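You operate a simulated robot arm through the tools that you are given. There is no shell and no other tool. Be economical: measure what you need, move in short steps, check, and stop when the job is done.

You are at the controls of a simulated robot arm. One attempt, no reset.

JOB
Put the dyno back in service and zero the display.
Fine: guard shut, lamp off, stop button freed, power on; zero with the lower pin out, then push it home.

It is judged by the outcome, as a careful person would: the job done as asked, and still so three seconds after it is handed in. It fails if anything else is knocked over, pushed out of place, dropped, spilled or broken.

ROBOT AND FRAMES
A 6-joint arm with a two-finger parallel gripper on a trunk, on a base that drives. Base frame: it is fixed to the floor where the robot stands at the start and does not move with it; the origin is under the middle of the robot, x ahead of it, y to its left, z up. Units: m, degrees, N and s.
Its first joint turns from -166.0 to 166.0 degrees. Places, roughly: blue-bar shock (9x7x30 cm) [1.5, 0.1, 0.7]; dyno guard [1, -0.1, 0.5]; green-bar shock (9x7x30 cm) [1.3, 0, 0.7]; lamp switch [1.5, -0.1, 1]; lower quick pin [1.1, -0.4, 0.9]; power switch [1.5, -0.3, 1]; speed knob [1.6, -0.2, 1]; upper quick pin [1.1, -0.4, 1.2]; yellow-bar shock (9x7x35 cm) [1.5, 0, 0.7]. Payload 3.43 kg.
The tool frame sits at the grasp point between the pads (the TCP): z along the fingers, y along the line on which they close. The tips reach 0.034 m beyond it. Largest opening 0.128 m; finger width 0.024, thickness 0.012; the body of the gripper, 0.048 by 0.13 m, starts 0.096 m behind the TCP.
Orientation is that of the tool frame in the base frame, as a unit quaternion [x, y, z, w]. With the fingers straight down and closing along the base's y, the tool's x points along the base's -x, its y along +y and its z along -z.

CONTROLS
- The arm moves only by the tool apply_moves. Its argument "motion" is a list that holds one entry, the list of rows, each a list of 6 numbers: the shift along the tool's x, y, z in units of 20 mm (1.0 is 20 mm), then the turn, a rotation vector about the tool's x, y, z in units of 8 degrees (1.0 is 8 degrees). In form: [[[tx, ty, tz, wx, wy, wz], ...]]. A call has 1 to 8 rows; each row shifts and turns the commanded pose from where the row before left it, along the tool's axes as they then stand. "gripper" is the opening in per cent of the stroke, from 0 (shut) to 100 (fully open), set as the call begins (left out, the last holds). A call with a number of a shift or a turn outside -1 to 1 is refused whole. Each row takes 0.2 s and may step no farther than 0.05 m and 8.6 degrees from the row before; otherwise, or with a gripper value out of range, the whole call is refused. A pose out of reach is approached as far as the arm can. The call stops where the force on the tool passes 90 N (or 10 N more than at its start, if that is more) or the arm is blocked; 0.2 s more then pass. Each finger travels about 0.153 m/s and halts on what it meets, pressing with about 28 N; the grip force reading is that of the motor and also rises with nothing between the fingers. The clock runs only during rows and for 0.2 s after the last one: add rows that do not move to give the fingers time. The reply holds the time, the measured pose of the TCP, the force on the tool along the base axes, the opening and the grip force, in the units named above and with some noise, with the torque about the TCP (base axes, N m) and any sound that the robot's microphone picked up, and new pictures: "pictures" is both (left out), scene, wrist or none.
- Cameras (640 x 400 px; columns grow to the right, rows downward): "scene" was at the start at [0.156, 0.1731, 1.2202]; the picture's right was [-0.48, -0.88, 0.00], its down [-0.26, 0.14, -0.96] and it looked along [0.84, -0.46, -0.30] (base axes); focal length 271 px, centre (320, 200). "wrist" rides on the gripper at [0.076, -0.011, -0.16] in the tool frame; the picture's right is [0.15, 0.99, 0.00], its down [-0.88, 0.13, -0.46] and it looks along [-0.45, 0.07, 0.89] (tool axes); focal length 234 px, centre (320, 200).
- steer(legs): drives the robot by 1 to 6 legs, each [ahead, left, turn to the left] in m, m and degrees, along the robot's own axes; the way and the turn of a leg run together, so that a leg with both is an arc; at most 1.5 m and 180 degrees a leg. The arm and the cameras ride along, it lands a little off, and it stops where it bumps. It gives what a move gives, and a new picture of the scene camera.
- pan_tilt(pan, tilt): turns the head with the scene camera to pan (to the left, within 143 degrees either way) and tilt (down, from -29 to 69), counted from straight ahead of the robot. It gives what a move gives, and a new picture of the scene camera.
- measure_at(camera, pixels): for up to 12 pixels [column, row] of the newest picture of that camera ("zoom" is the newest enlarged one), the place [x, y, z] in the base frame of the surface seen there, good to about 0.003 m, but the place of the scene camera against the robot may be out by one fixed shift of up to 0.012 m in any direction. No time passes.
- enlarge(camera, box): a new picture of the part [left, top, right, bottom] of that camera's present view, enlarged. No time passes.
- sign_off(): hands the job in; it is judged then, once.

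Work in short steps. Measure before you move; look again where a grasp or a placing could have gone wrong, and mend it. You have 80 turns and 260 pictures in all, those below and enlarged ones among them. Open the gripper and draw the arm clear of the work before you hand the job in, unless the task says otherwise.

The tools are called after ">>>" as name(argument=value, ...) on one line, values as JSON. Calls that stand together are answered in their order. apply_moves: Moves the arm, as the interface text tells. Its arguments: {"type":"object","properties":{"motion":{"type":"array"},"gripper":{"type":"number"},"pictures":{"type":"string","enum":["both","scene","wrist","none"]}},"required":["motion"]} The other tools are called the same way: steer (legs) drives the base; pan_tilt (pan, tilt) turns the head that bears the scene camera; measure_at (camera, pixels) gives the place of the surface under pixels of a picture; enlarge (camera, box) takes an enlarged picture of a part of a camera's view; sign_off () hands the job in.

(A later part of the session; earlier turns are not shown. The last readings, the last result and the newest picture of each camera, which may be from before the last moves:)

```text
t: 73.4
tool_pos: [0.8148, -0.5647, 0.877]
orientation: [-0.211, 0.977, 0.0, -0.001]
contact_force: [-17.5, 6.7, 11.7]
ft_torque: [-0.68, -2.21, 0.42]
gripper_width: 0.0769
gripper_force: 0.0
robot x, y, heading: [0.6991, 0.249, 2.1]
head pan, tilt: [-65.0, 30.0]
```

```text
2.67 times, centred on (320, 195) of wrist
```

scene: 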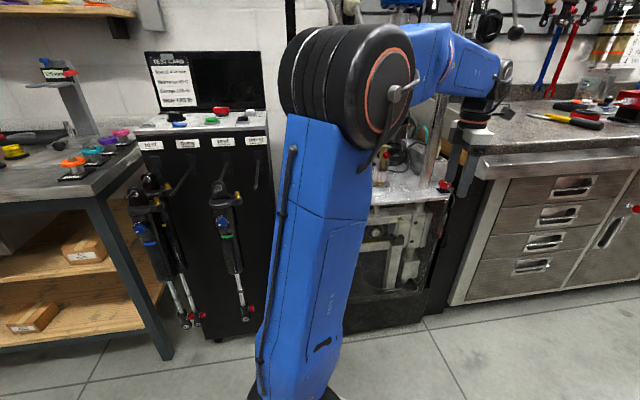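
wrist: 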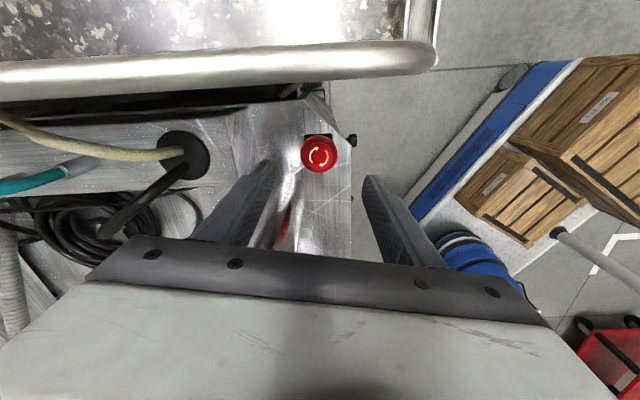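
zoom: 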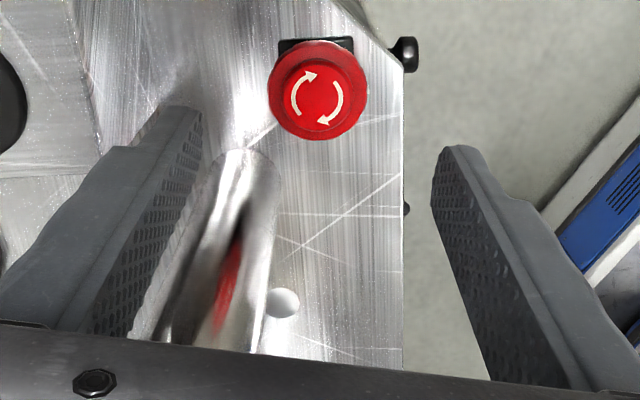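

The reading (force from -21°, 0.126 m above the TCP) means the wrist flange touches the rod. I back off 10 mm and tilt the gripper about 11° so its top leans away from the rod.

>>> apply_moves(motion=[[[0.45, 0.2, 0, 0, 0, 0], [0, 0, 0, 0.3, -0.63, 0], [0, 0, 0, 0.3, -0.63, 0]]], pictures="both")

>>> measure_at(camera="wrist", pixels=[[320, 155], [320, 165], [305, 155]])

>>> enlarge(camera="scene", box=[390, 50, 534, 220])

```text
t: 74.2
tool_pos: [0.8052, -0.5652, 0.8748]
orientation: [-0.211, 0.972, -0.022, 0.096]
contact_force: [0.6, -0.4, 0.2]
ft_torque: [-0.02, 0.05, -0.02]
gripper_width: 0.0769
gripper_force: 0.2
robot x, y, heading: [0.7026, 0.2523, 2.1]
head pan, tilt: [-65.0, 30.0]
```

scene: 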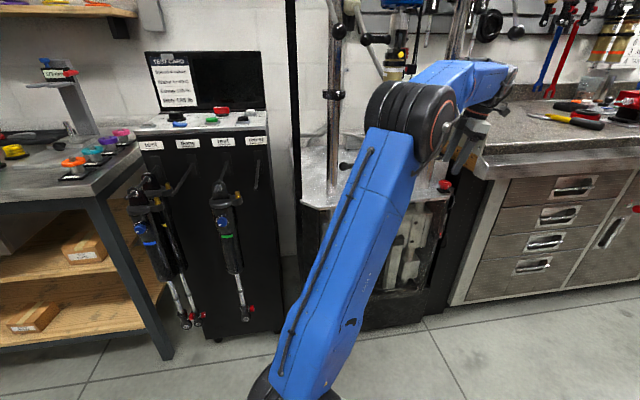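
wrist: 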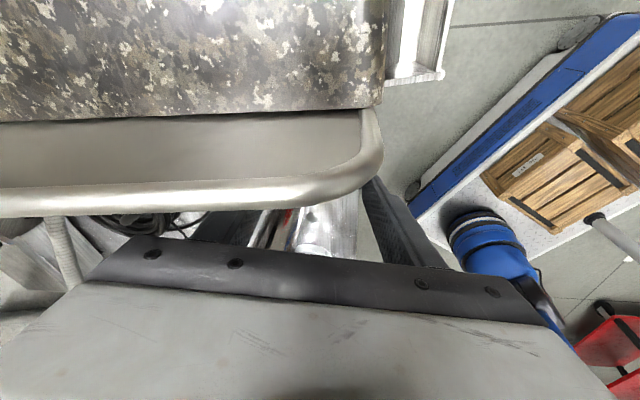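

```text
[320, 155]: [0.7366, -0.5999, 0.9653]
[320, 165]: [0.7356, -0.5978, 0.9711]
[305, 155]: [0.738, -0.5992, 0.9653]
```

```text
2.35 times, centred on (462, 135) of scene
```

zoom: 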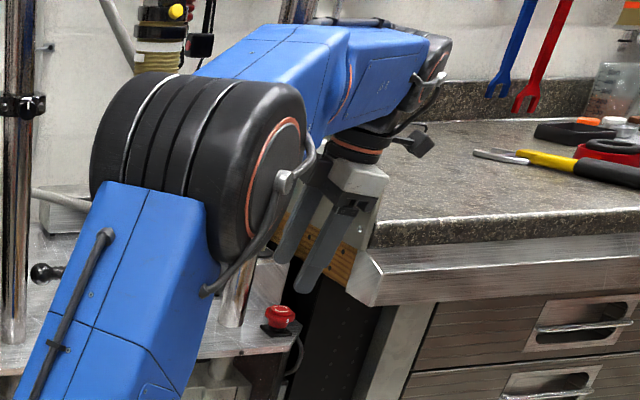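

The workbench's side sheet (z≈0.97 at x≈0.737) leaves no room for the camera on that side. Better to come in horizontally from the front. I undo the tilt and retreat along the same path.

>>> apply_moves(motion=[[[0, 0, 0, -0.3, 0.63, 0], [0, 0, 0, -0.3, 0.63, 0], [-0.27, 1, 0, 0, 0, 0], [-0.27, 1, 0, 0, 0, 0], [-0.27, 1, 0, 0, 0, 0], [-0.27, 1, 0, 0, 0, 0], [-0.27, 1, 0, 0, 0, 0], [-0.27, 1, 0, 0, 0, 0]]], pictures="none")

>>> apply_moves(motion=[[[-0.27, 1, 0, 0, 0, 0], [-0.27, 1, 0, 0, 0, 0], [-0.27, 1, 0, 0, 0, 0], [0, 0, 0, 0, 0, 1], [0, 0, 0, 0, 0, 1], [0, 0, 0, 0, 0, 1], [0, 0, 0, 0, 0, 1], [0, 0, 0, 0, 0, 1]]], pictures="none")

>>> steer(legs=[[0, 0.12, 0]])

>>> apply_moves(motion=[[[0, 0, 0, 0, 0, 1], [0, 0, 0, 0, 0, 1], [0, 0, 0, 0, 0, 1], [0, 0, 0, 0, 0, 1], [0, 0, 0, 0, 0, 0.3], [0, 0, 0, 0, -1, 0], [0, 0, 0, 0, -1, 0], [0, 0, 0, 0, -1, 0]]], pictures="both")

>>> measure_at(camera="scene", pixels=[[470, 165], [480, 180], [478, 160], [445, 186]])

```text
t: 76.0
tool_pos: [0.7855, -0.4437, 0.8742]
orientation: [-0.211, 0.978, 0.0, 0.0]
contact_force: [0.0, -0.1, 0.1]
ft_torque: [0.01, 0.01, 0.01]
gripper_width: 0.0767
gripper_force: 0.1
robot x, y, heading: [0.7041, 0.2492, 2.1]
head pan, tilt: [-65.0, 30.0]
```

```text
t: 77.8
tool_pos: [0.7751, -0.3813, 0.8755]
orientation: [0.136, 0.991, -0.001, -0.001]
contact_force: [-1.0, -0.3, -0.2]
ft_torque: [-0.01, 0.02, 0.02]
gripper_width: 0.0765
gripper_force: 0.1
robot x, y, heading: [0.7013, 0.2477, 2.1]
head pan, tilt: [-65.0, 30.0]
```

```text
t: 79.0
tool_pos: [0.7706, -0.2613, 0.8742]
orientation: [0.136, 0.991, -0.001, 0.0]
contact_force: [0.5, 0.0, 0.1]
ft_torque: [-0.03, 0.0, 0.0]
gripper_width: 0.0768
gripper_force: 0.0
robot x, y, heading: [0.6966, 0.3702, 2.0]
head pan, tilt: [-65.0, 30.0]
```

scene: 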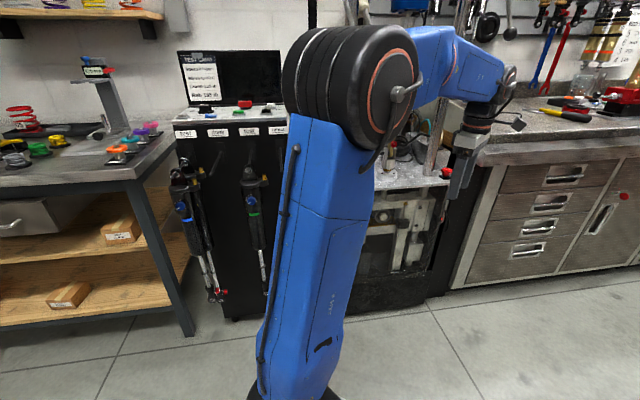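

```text
t: 80.8
tool_pos: [0.7724, -0.2609, 0.8751]
orientation: [0.414, 0.886, -0.088, 0.189]
contact_force: [0.5, -0.3, -0.4]
ft_torque: [0.01, 0.01, -0.01]
gripper_width: 0.0771
gripper_force: 0.0
robot x, y, heading: [0.697, 0.3714, 2.4]
head pan, tilt: [-65.0, 30.0]
```

scene: 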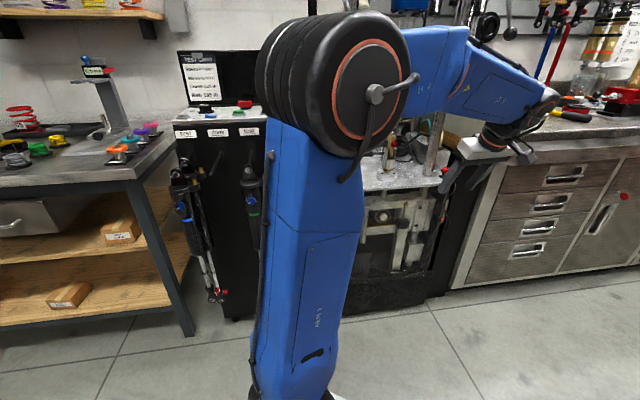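
wrist: 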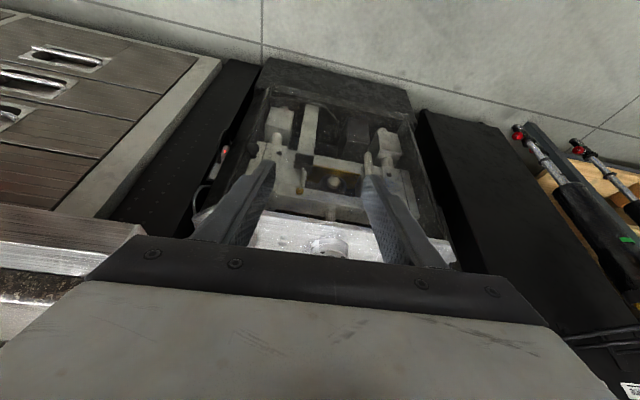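

```text
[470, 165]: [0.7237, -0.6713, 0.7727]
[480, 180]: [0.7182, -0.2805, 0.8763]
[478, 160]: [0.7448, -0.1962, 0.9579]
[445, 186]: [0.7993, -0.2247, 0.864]
```

The pitch works. I measure the bench corner at wrist (135,240), the table edge and the guard, to plan the approach.

>>> measure_at(camera="wrist", pixels=[[135, 240], [60, 250], [70, 280], [30, 315], [80, 215], [280, 250], [330, 250], [330, 182], [262, 200], [250, 90]])

>>> apply_moves(motion=[[[0, 0, 0, 0, -1, 0], [0, 0, 0, 0, -1, 0], [0, 0, 0, 0, -1, 0], [0, 0, 0, 0, -1, 0], [0, 0, 0, 0, -1, 0], [0, 0, 0, 0, -1, 0], [0, 0, 0, 0, -1, 0]]], pictures="both")

```text
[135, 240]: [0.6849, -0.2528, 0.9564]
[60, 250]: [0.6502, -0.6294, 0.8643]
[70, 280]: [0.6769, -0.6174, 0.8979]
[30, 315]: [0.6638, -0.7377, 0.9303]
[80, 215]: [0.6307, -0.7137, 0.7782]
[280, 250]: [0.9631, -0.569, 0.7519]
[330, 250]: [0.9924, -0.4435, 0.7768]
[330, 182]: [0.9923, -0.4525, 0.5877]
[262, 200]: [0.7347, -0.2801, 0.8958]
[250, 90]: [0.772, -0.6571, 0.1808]
```

```text
t: 82.5
tool_pos: [0.7709, -0.2614, 0.8751]
orientation: [0.323, 0.694, -0.272, 0.583]
contact_force: [-0.6, -0.3, -0.2]
ft_torque: [0.0, 0.04, -0.06]
gripper_width: 0.0768
gripper_force: 0.0
robot x, y, heading: [0.6937, 0.3701, 2.0]
head pan, tilt: [-65.0, 30.0]
```

scene: 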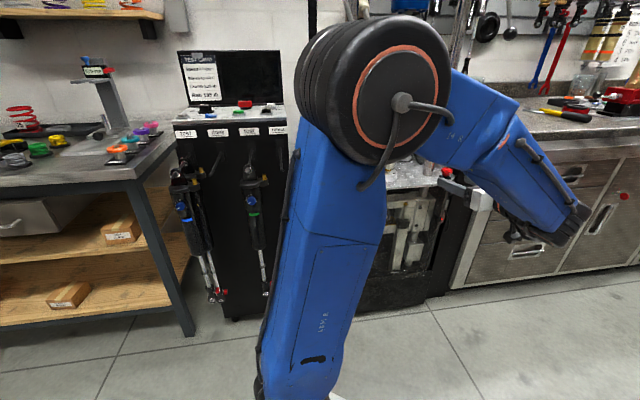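
wrist: 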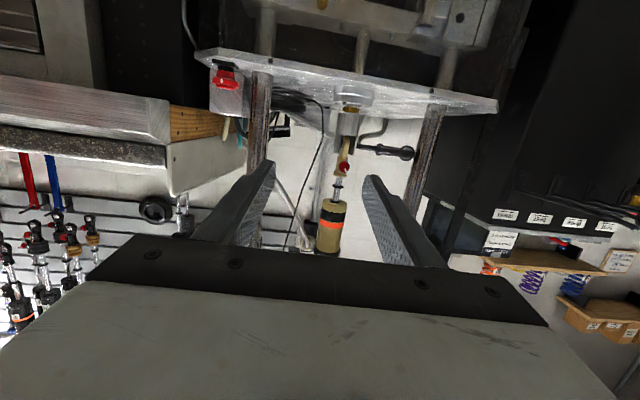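

Now the view (upside down) shows the stop button at (225,78) and rods. I turn 20° so as to come in past the rod, open to 45 %, and line up 13 cm in front of the button.

>>> apply_moves(motion=[[[0, 0, 0, 0.82, 0, 0.143], [0, 0, 0, 0.82, 0, 0.143], [0, 0, 0, 0.82, 0, 0.143], [0.39, -0.64, 0.9, 0, 0, 0], [0.39, -0.64, 0.9, 0, 0, 0], [0.39, -0.64, 0.9, 0, 0, 0], [0.39, -0.64, 0.9, 0, 0, 0], [0.39, -0.64, 0.9, 0, 0, 0]]], gripper=45, pictures="both")

>>> enlarge(camera="wrist", box=[160, 40, 480, 240])

```text
t: 84.2
tool_pos: [0.7389, -0.3613, 0.8217]
orientation: [0.439, 0.628, -0.369, 0.526]
contact_force: [0.0, 0.0, 0.4]
ft_torque: [0.03, 0.05, 0.0]
gripper_width: 0.0575
gripper_force: 0.1
robot x, y, heading: [0.695, 0.3705, 2.0]
head pan, tilt: [-65.0, 30.0]
```

scene: 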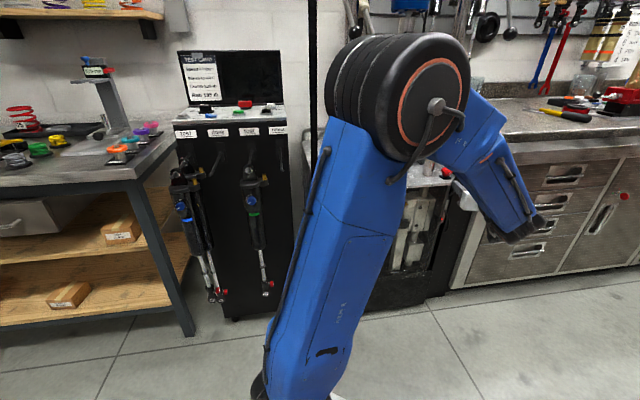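
wrist: 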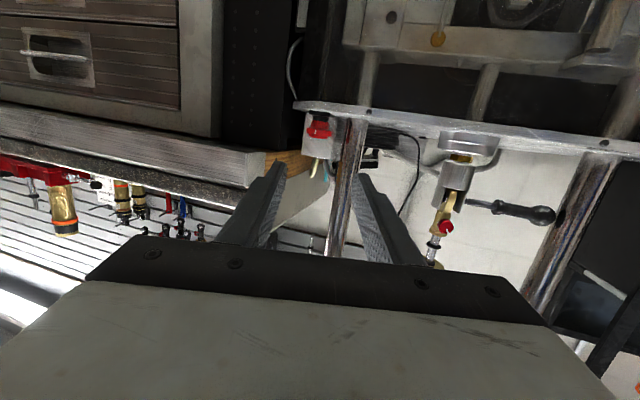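

```text
2.00 times, centred on (320, 140) of wrist
```

zoom: 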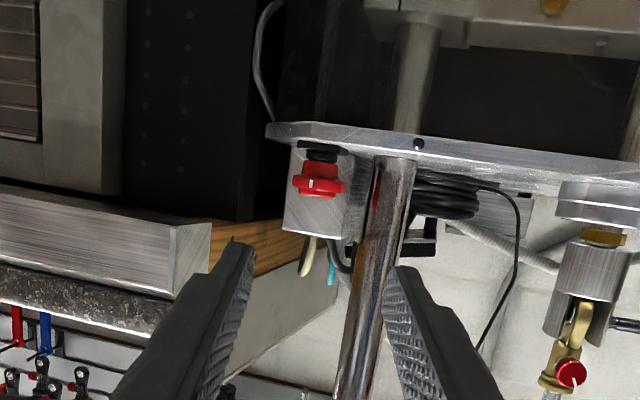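

Clear view: button at wrist (319,130), rod at (350,170), bench corner at (262,165). I measure them.

>>> measure_at(camera="wrist", pixels=[[319, 130], [308, 131], [330, 134], [319, 136], [320, 117], [345, 150], [354, 150], [362, 150], [264, 155], [255, 180], [330, 105], [319, 125]])

```text
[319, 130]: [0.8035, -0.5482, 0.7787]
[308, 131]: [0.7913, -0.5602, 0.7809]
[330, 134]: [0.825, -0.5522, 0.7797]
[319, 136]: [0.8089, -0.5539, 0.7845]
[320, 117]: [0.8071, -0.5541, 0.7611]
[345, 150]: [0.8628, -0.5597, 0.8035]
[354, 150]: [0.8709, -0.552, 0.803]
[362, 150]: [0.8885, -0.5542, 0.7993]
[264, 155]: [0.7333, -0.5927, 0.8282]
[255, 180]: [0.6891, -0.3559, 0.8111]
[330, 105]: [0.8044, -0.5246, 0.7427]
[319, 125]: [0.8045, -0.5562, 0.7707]
```

Rim centre is S≈(0.812,-0.566), rod (0.877,-0.569). I narrow the opening to 40 % and advance along the tool, stopping short for a check.

>>> apply_moves(motion=[[[0.03, -0.01, 1, 0, 0, 0], [0.03, -0.01, 1, 0, 0, 0], [0.03, -0.01, 1, 0, 0, 0], [0.03, -0.01, 1, 0, 0, 0], [0.03, -0.01, 1, 0, 0, 0], [0.03, -0.01, 1, 0, 0, 0], [0.03, -0.01, 1, 0, 0, 0]]], gripper=40, pictures="wrist")

>>> measure_at(camera="wrist", pixels=[[320, 130], [320, 140], [335, 140], [305, 140], [345, 140], [300, 150]])

>>> enlarge(camera="wrist", box=[220, 80, 420, 205])

```text
t: 85.8
tool_pos: [0.7845, -0.4889, 0.7919]
orientation: [0.439, 0.628, -0.369, 0.526]
contact_force: [-0.1, -0.5, 0.3]
ft_torque: [0.01, -0.01, 0.0]
gripper_width: 0.051
gripper_force: 0.1
robot x, y, heading: [0.6992, 0.372, 2.1]
head pan, tilt: [-65.0, 30.0]
```

wrist: 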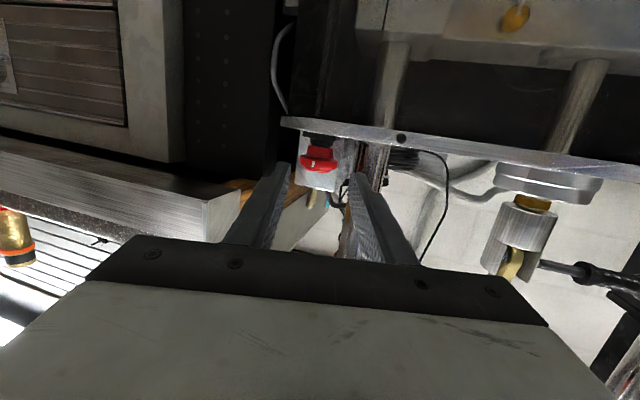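

```text
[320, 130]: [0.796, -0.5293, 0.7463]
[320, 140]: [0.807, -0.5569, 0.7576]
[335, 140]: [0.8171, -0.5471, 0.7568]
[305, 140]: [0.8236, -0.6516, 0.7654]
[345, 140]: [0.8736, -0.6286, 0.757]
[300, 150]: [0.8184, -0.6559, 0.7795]
```

```text
3.20 times, centred on (320, 142) of wrist
```

zoom: 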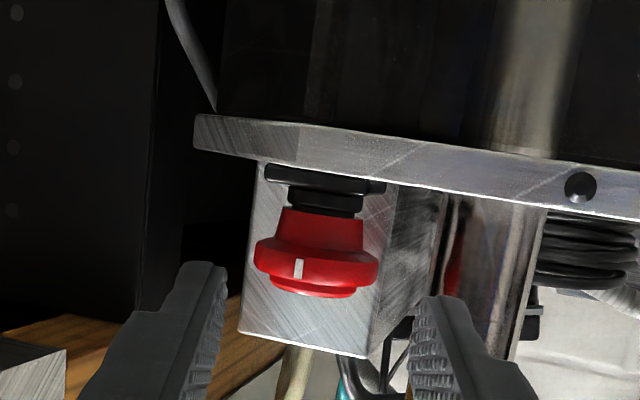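

Centred well. I advance the last 6 cm and close on the rim.

>>> apply_moves(motion=[[[0.03, 0, 1, 0, 0, 0], [0.03, -0.03, 1, 0, 0, 0], [0.03, -0.03, 0.9, 0, 0, 0]]], pictures="wrist")

>>> enlarge(camera="wrist", box=[220, 80, 420, 205])

```text
t: 86.7
tool_pos: [0.8023, -0.5444, 0.7815]
orientation: [0.439, 0.627, -0.37, 0.527]
contact_force: [-0.3, 0.2, 0.7]
ft_torque: [0.03, 0.01, 0.02]
gripper_width: 0.0511
gripper_force: 0.2
robot x, y, heading: [0.6986, 0.3681, 2.0]
head pan, tilt: [-65.0, 30.0]
```

wrist: 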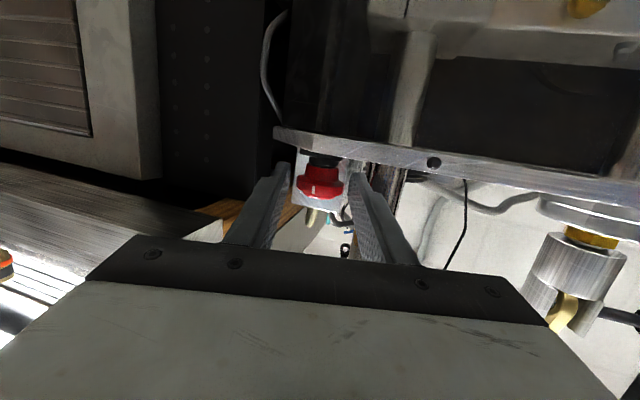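

```text
3.20 times, centred on (320, 142) of wrist
```

zoom: 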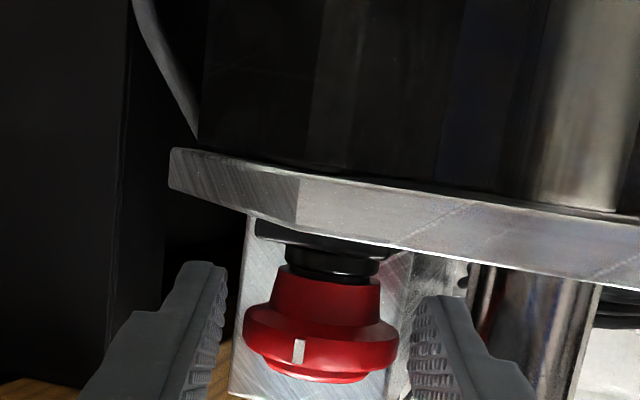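

The rim is between the pads; I go 5 mm deeper and close.

>>> apply_moves(motion=[[[0, 0.05, 0.25, 0, 0, 0]]], pictures="none")

>>> apply_moves(motion=[[[0, 0, 0, 0, 0, 0], [0, 0, 0, 0, 0, 0], [0, 0, 0, 0, 0, 0]]], gripper=0, pictures="wrist")

```text
t: 87.0
tool_pos: [0.8059, -0.5478, 0.7802]
orientation: [0.439, 0.628, -0.369, 0.527]
contact_force: [0.0, 0.2, 0.3]
ft_torque: [0.01, 0.0, -0.01]
gripper_width: 0.0511
gripper_force: 0.1
robot x, y, heading: [0.6943, 0.368, 1.8]
head pan, tilt: [-65.0, 30.0]
```

```text
t: 87.8
tool_pos: [0.8047, -0.548, 0.7797]
orientation: [0.439, 0.628, -0.368, 0.526]
contact_force: [-5.5, -5.8, 2.2]
ft_torque: [-0.07, 0.02, -0.15]
gripper_width: 0.0416
gripper_force: 45.3
robot x, y, heading: [0.6956, 0.3735, 2.1]
head pan, tilt: [-65.0, 30.0]
```

wrist: 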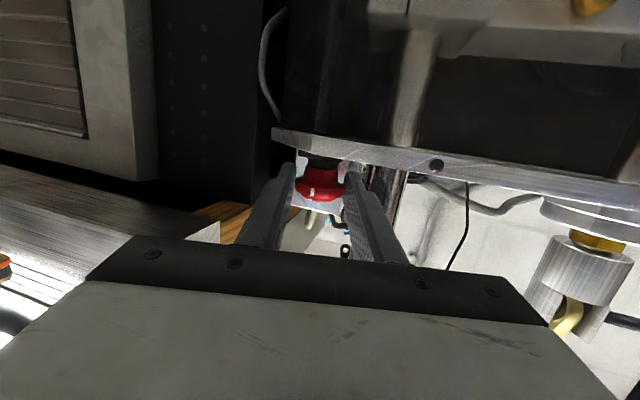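

Gripped at 41.6 mm. I twist clockwise about the button's axis.

>>> apply_moves(motion=[[[0, 0.125, 0, 0.86, 0, 0.15], [0, 0.125, 0, 0.86, 0, 0.15], [0, 0.125, 0, 0.86, 0, 0.15], [0, 0.125, 0, 0.86, 0, 0.15]]], pictures="wrist")

>>> enlarge(camera="wrist", box=[220, 80, 420, 205])

```text
t: 88.8
tool_pos: [0.8133, -0.5465, 0.78]
orientation: [0.559, 0.524, -0.469, 0.439]
contact_force: [-3.8, -22.6, 3.5]
ft_torque: [-0.36, -0.05, 0.0]
gripper_width: 0.0413
gripper_force: 45.1
out of reach, approached as far as the arm can: row 4
robot x, y, heading: [0.6972, 0.3687, 2.3]
head pan, tilt: [-65.0, 30.0]
```

wrist: 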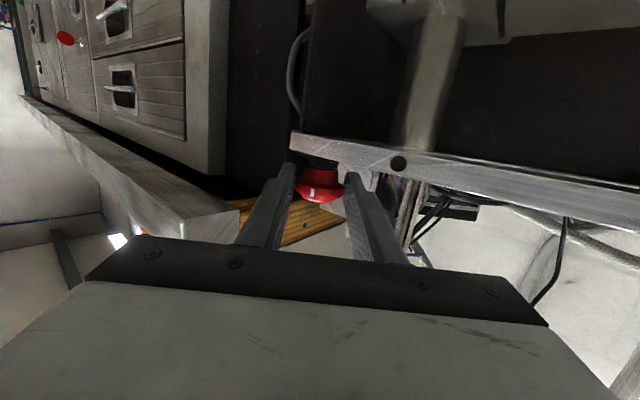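

```text
3.20 times, centred on (320, 142) of wrist
```

zoom: 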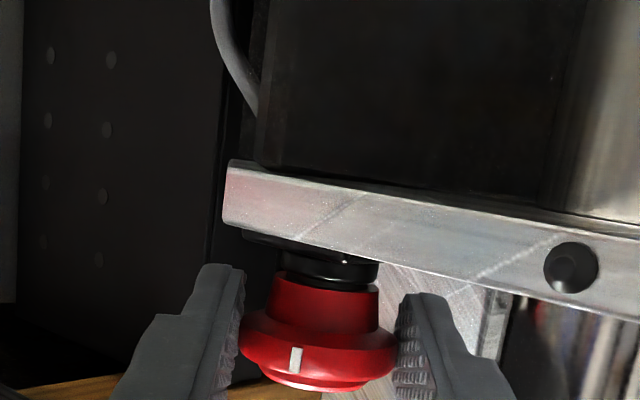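

The button turns with the fingers (mark stayed between them) but row 4 hit a reach limit near β=86°. I try continuing in smaller steps.

>>> apply_moves(motion=[[[0, 0.06, 0, 0.43, 0, 0.075], [0, 0.06, 0, 0.43, 0, 0.075], [0, 0.06, 0, 0.43, 0, 0.075]]], pictures="scene")

```text
t: 89.7
tool_pos: [0.8136, -0.5462, 0.7803]
orientation: [0.559, 0.524, -0.469, 0.439]
contact_force: [0.0, -29.5, 6.3]
ft_torque: [0.03, 0.11, 0.06]
gripper_width: 0.0415
gripper_force: 45.0
out of reach, approached as far as the arm can: row 1, 2, 3
robot x, y, heading: [0.6955, 0.3655, 2.1]
head pan, tilt: [-65.0, 30.0]
```

scene: 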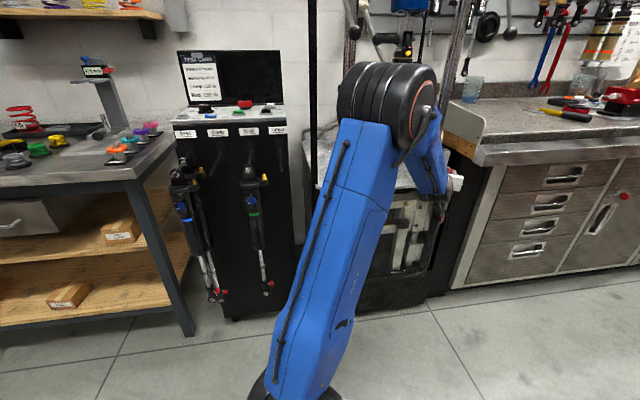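

The limit stays. I release and look whether the button keeps its turn; then I'll regrip from a larger start angle.

>>> apply_moves(motion=[[[0, -0.1, 0, -0.4, 0, -0.07], [0, -0.1, 0, -0.4, 0, -0.07], [0, 0, 0, 0, 0, 0]]], gripper=42, pictures="wrist")

>>> enlarge(camera="wrist", box=[220, 80, 420, 205])

>>> apply_moves(motion=[[[0, 0, -1, 0, 0, 0], [0, 0, -1, 0, 0, 0], [0, 0, -1, 0, 0, 0], [0, 0, -1, 0, 0, 0]]], pictures="wrist")

>>> enlarge(camera="wrist", box=[220, 80, 420, 205])

```text
t: 90.5
tool_pos: [0.8109, -0.546, 0.7793]
orientation: [0.529, 0.554, -0.443, 0.465]
contact_force: [-0.6, -0.1, -0.5]
ft_torque: [0.01, 0.05, 0.01]
gripper_width: 0.0537
gripper_force: 0.1
robot x, y, heading: [0.6912, 0.3707, 1.9]
head pan, tilt: [-65.0, 30.0]
```

wrist: 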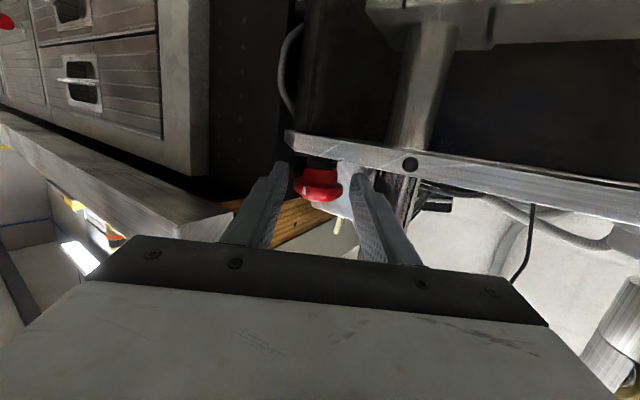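

```text
3.20 times, centred on (320, 142) of wrist
```

zoom: 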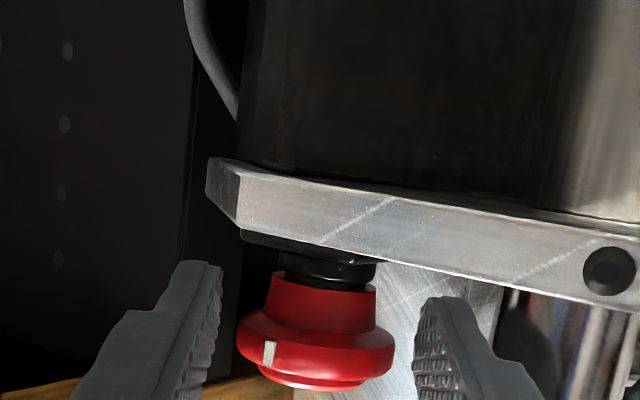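

```text
t: 91.5
tool_pos: [0.8075, -0.467, 0.7938]
orientation: [0.53, 0.554, -0.443, 0.465]
contact_force: [0.2, 0.5, 0.4]
ft_torque: [-0.06, 0.03, -0.01]
gripper_width: 0.0539
gripper_force: 0.0
robot x, y, heading: [0.6944, 0.37, 1.5]
head pan, tilt: [-65.0, 30.0]
```

wrist: 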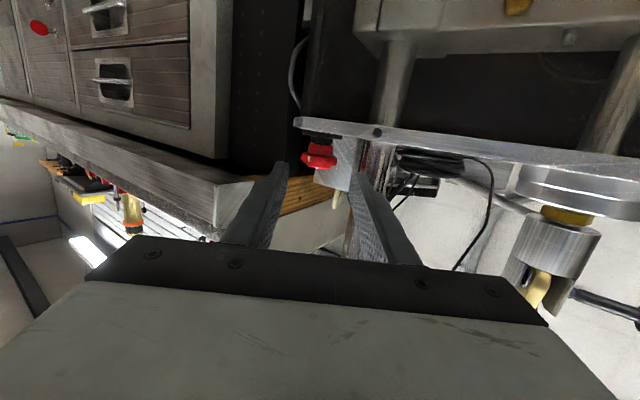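

```text
3.20 times, centred on (320, 142) of wrist
```

zoom: 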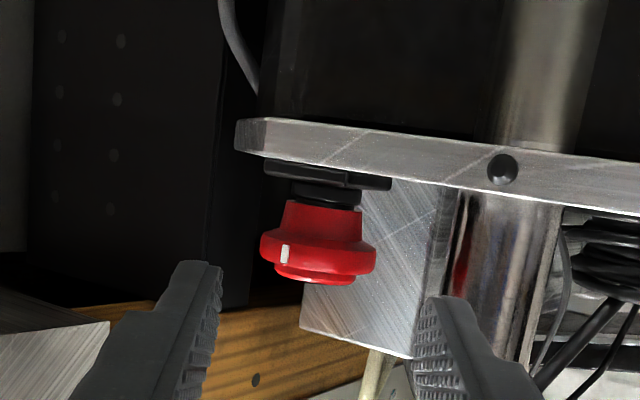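

It springs back (mark back at 125°), so it takes one larger twist. I turn the gripper 52° the other way to start at β=145°, approaching along that line; the rod lies ahead of the tips there.

>>> apply_moves(motion=[[[0, 0, 0, -0.92, 0, -0.16], [0, 0, 0, -0.92, 0, -0.16], [0, 0, 0, -0.92, 0, -0.16], [0, 0, 0, -0.92, 0, -0.16], [0, 0, 0, -0.92, 0, -0.16], [0, 0, 0, -0.92, 0, -0.16], [0, 0, 0, -0.92, 0, -0.16]]], pictures="none")

>>> apply_moves(motion=[[[0.05, -0.99, -0.49, 0, 0, 0], [0.05, -0.99, -0.49, 0, 0, 0], [0.05, -0.99, -0.49, 0, 0, 0], [0.05, -0.99, -0.49, 0, 0, 0]]], pictures="both")

>>> enlarge(camera="wrist", box=[200, 60, 440, 210])

```text
t: 93.0
tool_pos: [0.8078, -0.4663, 0.7949]
orientation: [0.232, 0.731, -0.192, 0.613]
contact_force: [-0.3, -0.2, -0.7]
ft_torque: [0.03, 0.03, -0.01]
gripper_width: 0.0537
gripper_force: 0.0
robot x, y, heading: [0.6977, 0.3676, 1.9]
head pan, tilt: [-65.0, 30.0]
```

```text
t: 94.0
tool_pos: [0.7294, -0.5102, 0.7975]
orientation: [0.232, 0.73, -0.193, 0.613]
contact_force: [-0.5, -0.3, -0.7]
ft_torque: [0.04, 0.0, -0.02]
gripper_width: 0.0538
gripper_force: 0.0
robot x, y, heading: [0.6932, 0.3719, 2.2]
head pan, tilt: [-65.0, 30.0]
```

scene: 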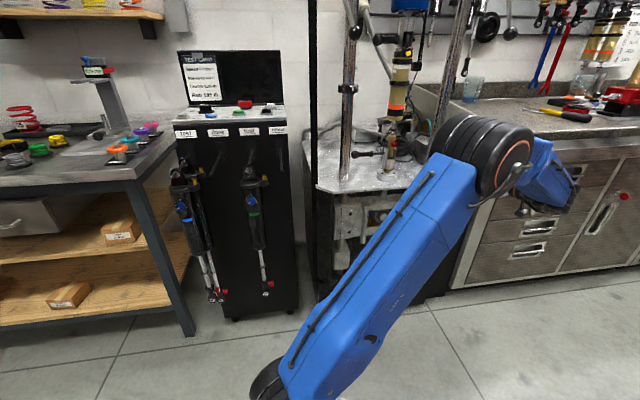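
wrist: 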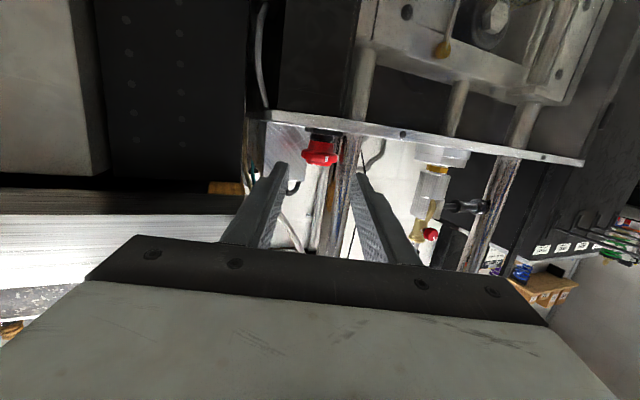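

```text
2.67 times, centred on (320, 135) of wrist
```

zoom: 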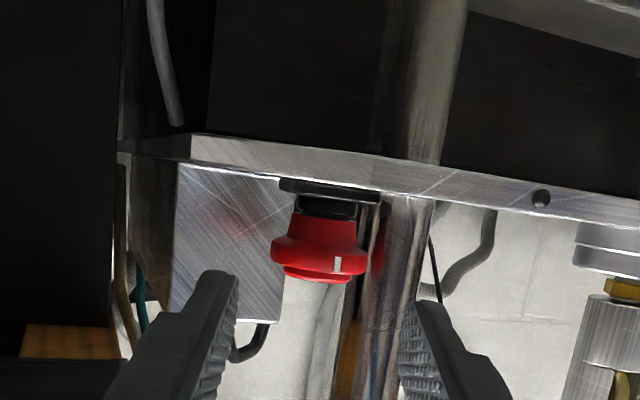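

Aligned; mark now at 125° in view. I advance 8.3 cm and close.

>>> apply_moves(motion=[[[0.04, 0.01, 1, 0, 0, 0], [0.04, 0.01, 1, 0, 0, 0], [0.04, 0.01, 1, 0, 0, 0], [0.04, 0.01, 1, 0, 0, 0], [0, 0, 0.17, 0, 0, 0]]], pictures="wrist")

>>> apply_moves(motion=[[[0, 0, 0, 0, 0, 0], [0, 0, 0, 0, 0, 0], [0, 0, 0, 0, 0, 0]]], gripper=0, pictures="wrist")

>>> enlarge(camera="wrist", box=[200, 60, 440, 210])

```text
t: 95.2
tool_pos: [0.798, -0.5556, 0.7788]
orientation: [0.232, 0.73, -0.192, 0.613]
contact_force: [-0.3, 0.4, -0.2]
ft_torque: [-0.08, 0.0, -0.01]
gripper_width: 0.0537
gripper_force: 0.0
robot x, y, heading: [0.6966, 0.3731, 2.2]
head pan, tilt: [-65.0, 30.0]
```

wrist: 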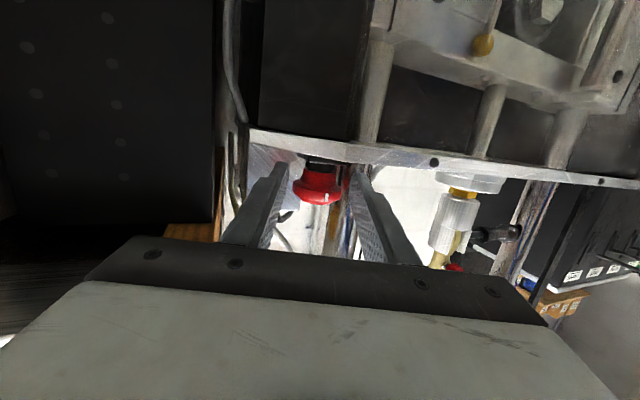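

```text
t: 96.0
tool_pos: [0.7963, -0.5565, 0.779]
orientation: [0.233, 0.729, -0.194, 0.613]
contact_force: [-13.5, -27.3, 4.3]
ft_torque: [-0.11, -0.04, -0.56]
gripper_width: 0.0416
gripper_force: 45.2
robot x, y, heading: [0.6954, 0.3704, 2.2]
head pan, tilt: [-65.0, 30.0]
```

wrist: 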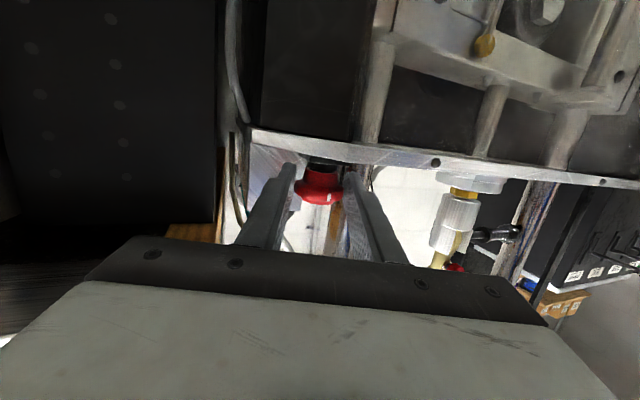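

```text
2.67 times, centred on (320, 135) of wrist
```

zoom: 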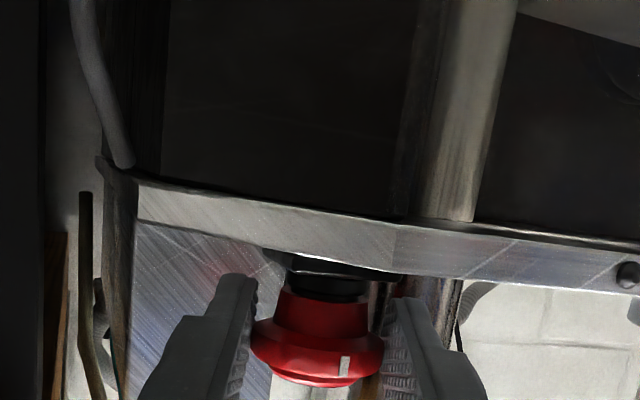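

Gripped with the mark at right; a small sideways load, which I relieve by 2 mm, then twist clockwise 56° in one go.

>>> apply_moves(motion=[[[0, -0.1, 0, 0, 0, 0], [0, 0.125, 0, 0.985, 0, 0.172], [0, 0.125, 0, 0.985, 0, 0.172], [0, 0.125, 0, 0.985, 0, 0.172], [0, 0.125, 0, 0.985, 0, 0.172], [0, 0.125, 0, 0.985, 0, 0.172], [0, 0.125, 0, 0.985, 0, 0.172], [0, 0.11, 0, 0.86, 0, 0.15]]], pictures="wrist")

>>> enlarge(camera="wrist", box=[200, 60, 440, 210])

```text
t: 97.8
tool_pos: [0.811, -0.5492, 0.7804]
orientation: [0.541, 0.544, -0.453, 0.454]
contact_force: [13.9, 0.7, 4.9]
ft_torque: [-0.54, 0.05, 1.23]
gripper_width: 0.0415
gripper_force: 44.8
robot x, y, heading: [0.6969, 0.3685, 2.1]
head pan, tilt: [-65.0, 30.0]
```

wrist: 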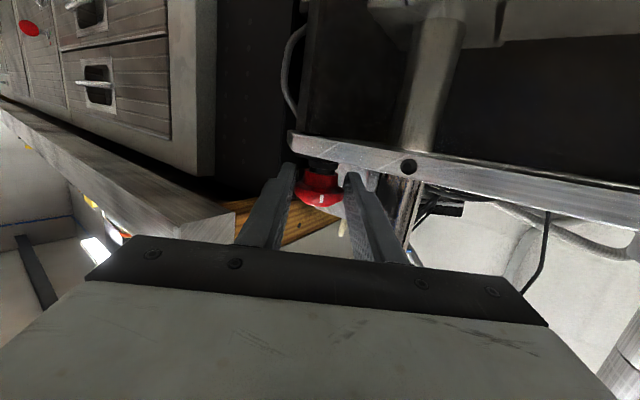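

```text
2.67 times, centred on (320, 135) of wrist
```

zoom: 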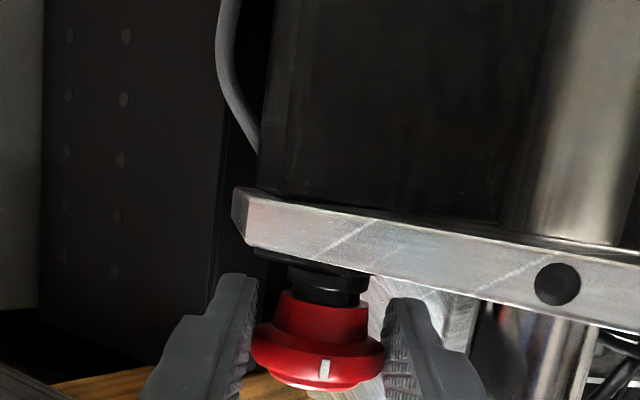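

The mark has gone from 125° to about 88° and then slipped against a firm stop (torque 1.2 Nm). I open and check whether it popped out.

>>> apply_moves(motion=[[[0, 0, 0, 0, 0, 0], [0, 0, 0, 0, 0, 0]]], gripper=42, pictures="wrist")

>>> apply_moves(motion=[[[0, 0, -1, 0, 0, 0], [0, 0, -1, 0, 0, 0], [0, 0, -1, 0, 0, 0], [0, 0, -1, 0, 0, 0]]], pictures="wrist")

>>> enlarge(camera="wrist", box=[220, 80, 420, 205])

>>> measure_at(camera="wrist", pixels=[[318, 155], [318, 160], [318, 165], [318, 150], [318, 145]])

```text
t: 98.5
tool_pos: [0.8092, -0.5488, 0.7788]
orientation: [0.542, 0.542, -0.454, 0.454]
contact_force: [0.9, 0.3, 0.2]
ft_torque: [-0.02, -0.01, -0.01]
gripper_width: 0.0536
gripper_force: 0.0
robot x, y, heading: [0.6936, 0.369, 2.1]
head pan, tilt: [-65.0, 30.0]
```

wrist: 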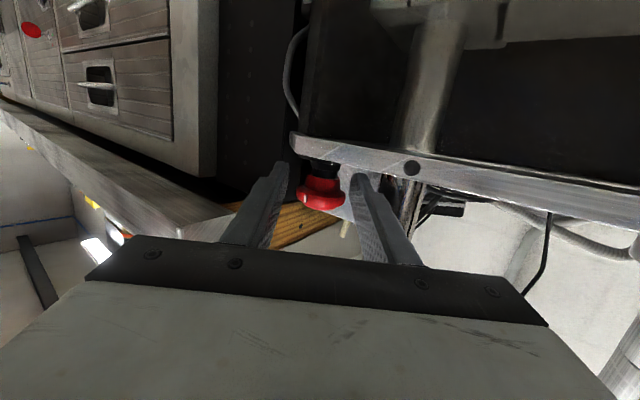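

```text
t: 99.5
tool_pos: [0.8089, -0.4698, 0.792]
orientation: [0.542, 0.542, -0.453, 0.454]
contact_force: [0.2, -0.4, -0.3]
ft_torque: [-0.05, 0.01, 0.03]
gripper_width: 0.0538
gripper_force: 0.0
robot x, y, heading: [0.698, 0.3678, 1.9]
head pan, tilt: [-65.0, 30.0]
```

wrist: 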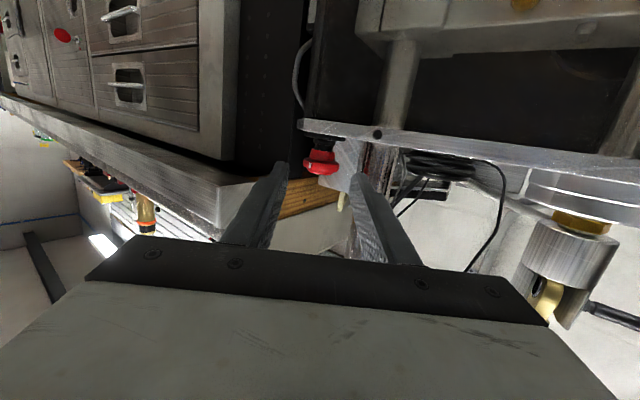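

```text
3.20 times, centred on (320, 142) of wrist
```

zoom: 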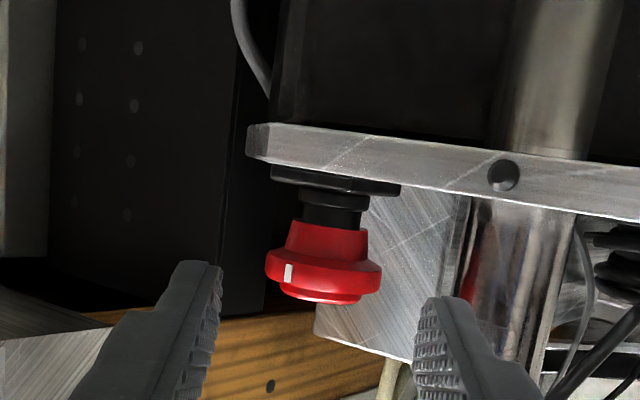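

```text
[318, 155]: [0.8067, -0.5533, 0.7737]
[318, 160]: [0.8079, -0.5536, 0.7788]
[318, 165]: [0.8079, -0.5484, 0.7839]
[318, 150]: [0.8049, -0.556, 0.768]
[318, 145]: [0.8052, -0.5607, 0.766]
```

The black neck is longer than before (27 px vs 18) and the rim about 5 mm higher: the stop is freed. With the gripper horizontal I now also give the guard knob a confirming push.

>>> apply_moves(motion=[[[0, 0, -1, 0, 0, 0], [0, 0, -1, 0, 0, 0], [0, 0, -1, 0, 0, 0], [1, 0, 0, 0, 0, 0], [1, 0, 0, 0, 0, 0], [1, 0, 0, 0, 0, 0], [1, 0, 0, 0, 0, 0], [1, 0, 0, 0, 0, 0]]], gripper=0, pictures="none")

>>> apply_moves(motion=[[[1, 0, 0, 0, 0, 0], [1, 0, 0, 0, 0, 0], [1, 0, 0, 0, 0, 0], [1, 0, 0, 0, 0, 0]]], pictures="wrist")

>>> enlarge(camera="wrist", box=[200, 60, 440, 210])

>>> enlarge(camera="scene", box=[400, 150, 480, 200])

```text
t: 101.2
tool_pos: [0.8114, -0.3937, 0.7049]
orientation: [0.543, 0.541, -0.454, 0.454]
contact_force: [-0.5, 0.8, 0.3]
ft_torque: [0.02, -0.01, -0.01]
gripper_width: 0.0002
gripper_force: 27.7
robot x, y, heading: [0.6949, 0.3712, 2.2]
head pan, tilt: [-65.0, 30.0]
```

```text
t: 102.2
tool_pos: [0.8092, -0.3788, 0.6261]
orientation: [0.543, 0.541, -0.454, 0.454]
contact_force: [0.0, 0.5, -0.1]
ft_torque: [0.03, -0.01, -0.02]
gripper_width: 0.0
gripper_force: 28.1
robot x, y, heading: [0.696, 0.3699, 2.4]
head pan, tilt: [-65.0, 30.0]
```

wrist: 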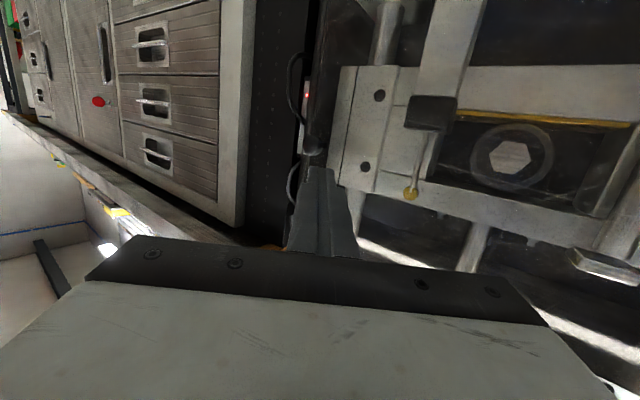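

```text
2.67 times, centred on (320, 135) of wrist
```

zoom: 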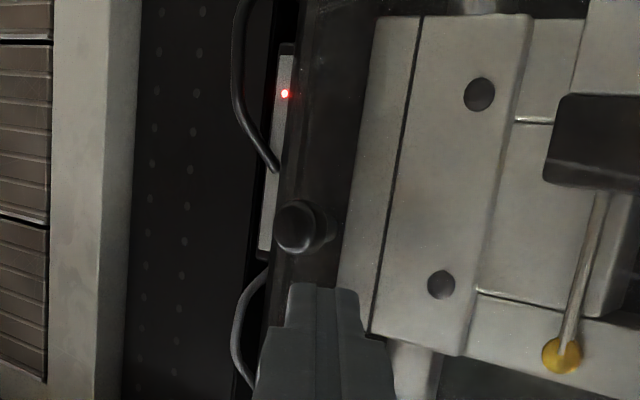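

```text
8.00 times, centred on (440, 175) of scene
```

zoom: 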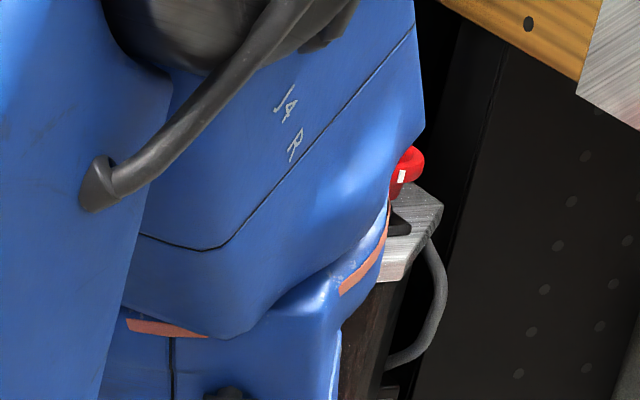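

The knob is at wrist (312,145). I measure it, and then push.

>>> measure_at(camera="wrist", pixels=[[312, 145], [310, 143], [318, 148], [322, 130], [318, 100], [345, 110]])

>>> apply_moves(motion=[[[0, 0, 1, 0, 0, 0], [0, 0, 1, 0, 0, 0], [0, 0, 1, 0, 0, 0], [0, 0, 0.6, 0, 0, 0]]], pictures="wrist")

```text
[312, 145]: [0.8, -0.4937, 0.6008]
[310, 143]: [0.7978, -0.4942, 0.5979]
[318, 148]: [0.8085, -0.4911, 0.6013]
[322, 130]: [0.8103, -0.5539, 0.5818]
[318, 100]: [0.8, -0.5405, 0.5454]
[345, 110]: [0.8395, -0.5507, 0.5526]
```

```text
t: 103.2
tool_pos: [0.8104, -0.4496, 0.614]
orientation: [0.542, 0.542, -0.453, 0.455]
contact_force: [0.1, 0.3, -1.1]
ft_torque: [-0.02, 0.01, -0.01]
gripper_width: 0.0002
gripper_force: 27.8
robot x, y, heading: [0.7001, 0.3693, 2.3]
head pan, tilt: [-65.0, 30.0]
```

wrist: 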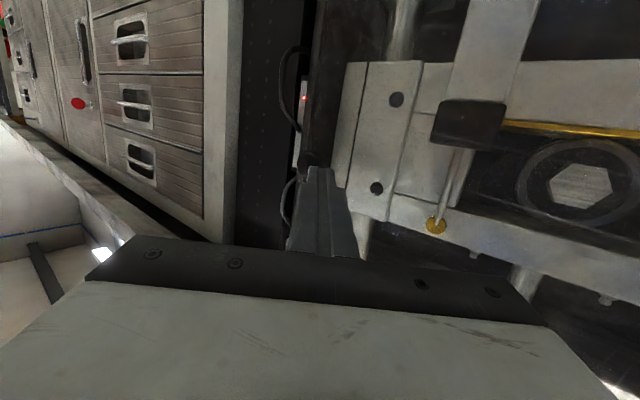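

The panel face may still be about 1 cm off the posts; I push the knob forward in small steps.

>>> apply_moves(motion=[[[0.15, -0.2, 0.4, 0, 0, 0], [0, 0, 0.3, 0, 0, 0], [0, 0, 0.3, 0, 0, 0], [0, 0, 0.3, 0, 0, 0], [0, 0, 0.3, 0, 0, 0]]], pictures="wrist")

>>> enlarge(camera="wrist", box=[240, 100, 400, 200])

```text
t: 103.9
tool_pos: [0.8061, -0.4586, 0.6092]
orientation: [0.543, 0.542, -0.454, 0.454]
contact_force: [0.9, 33.4, 20.1]
ft_torque: [-0.39, -0.04, -0.04]
gripper_width: 0.0
gripper_force: 28.0
robot x, y, heading: [0.6945, 0.3708, 2.3]
head pan, tilt: [-65.0, 30.0]
stopped in row 3: the force on the tool passed its limit at 106 N (the readings are from after the stop); the commanded pose is now the measured one
```

wrist: 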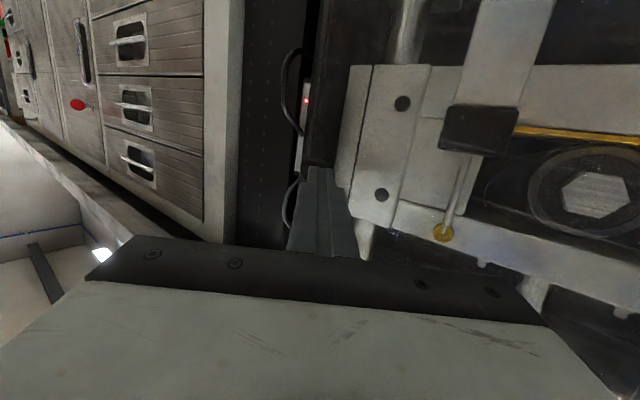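

```text
4.00 times, centred on (320, 150) of wrist
```

zoom: 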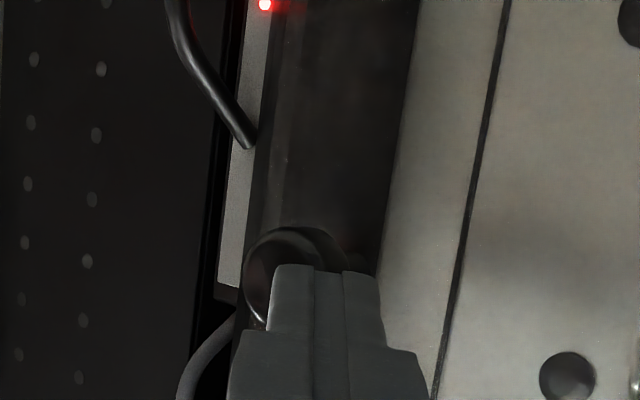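

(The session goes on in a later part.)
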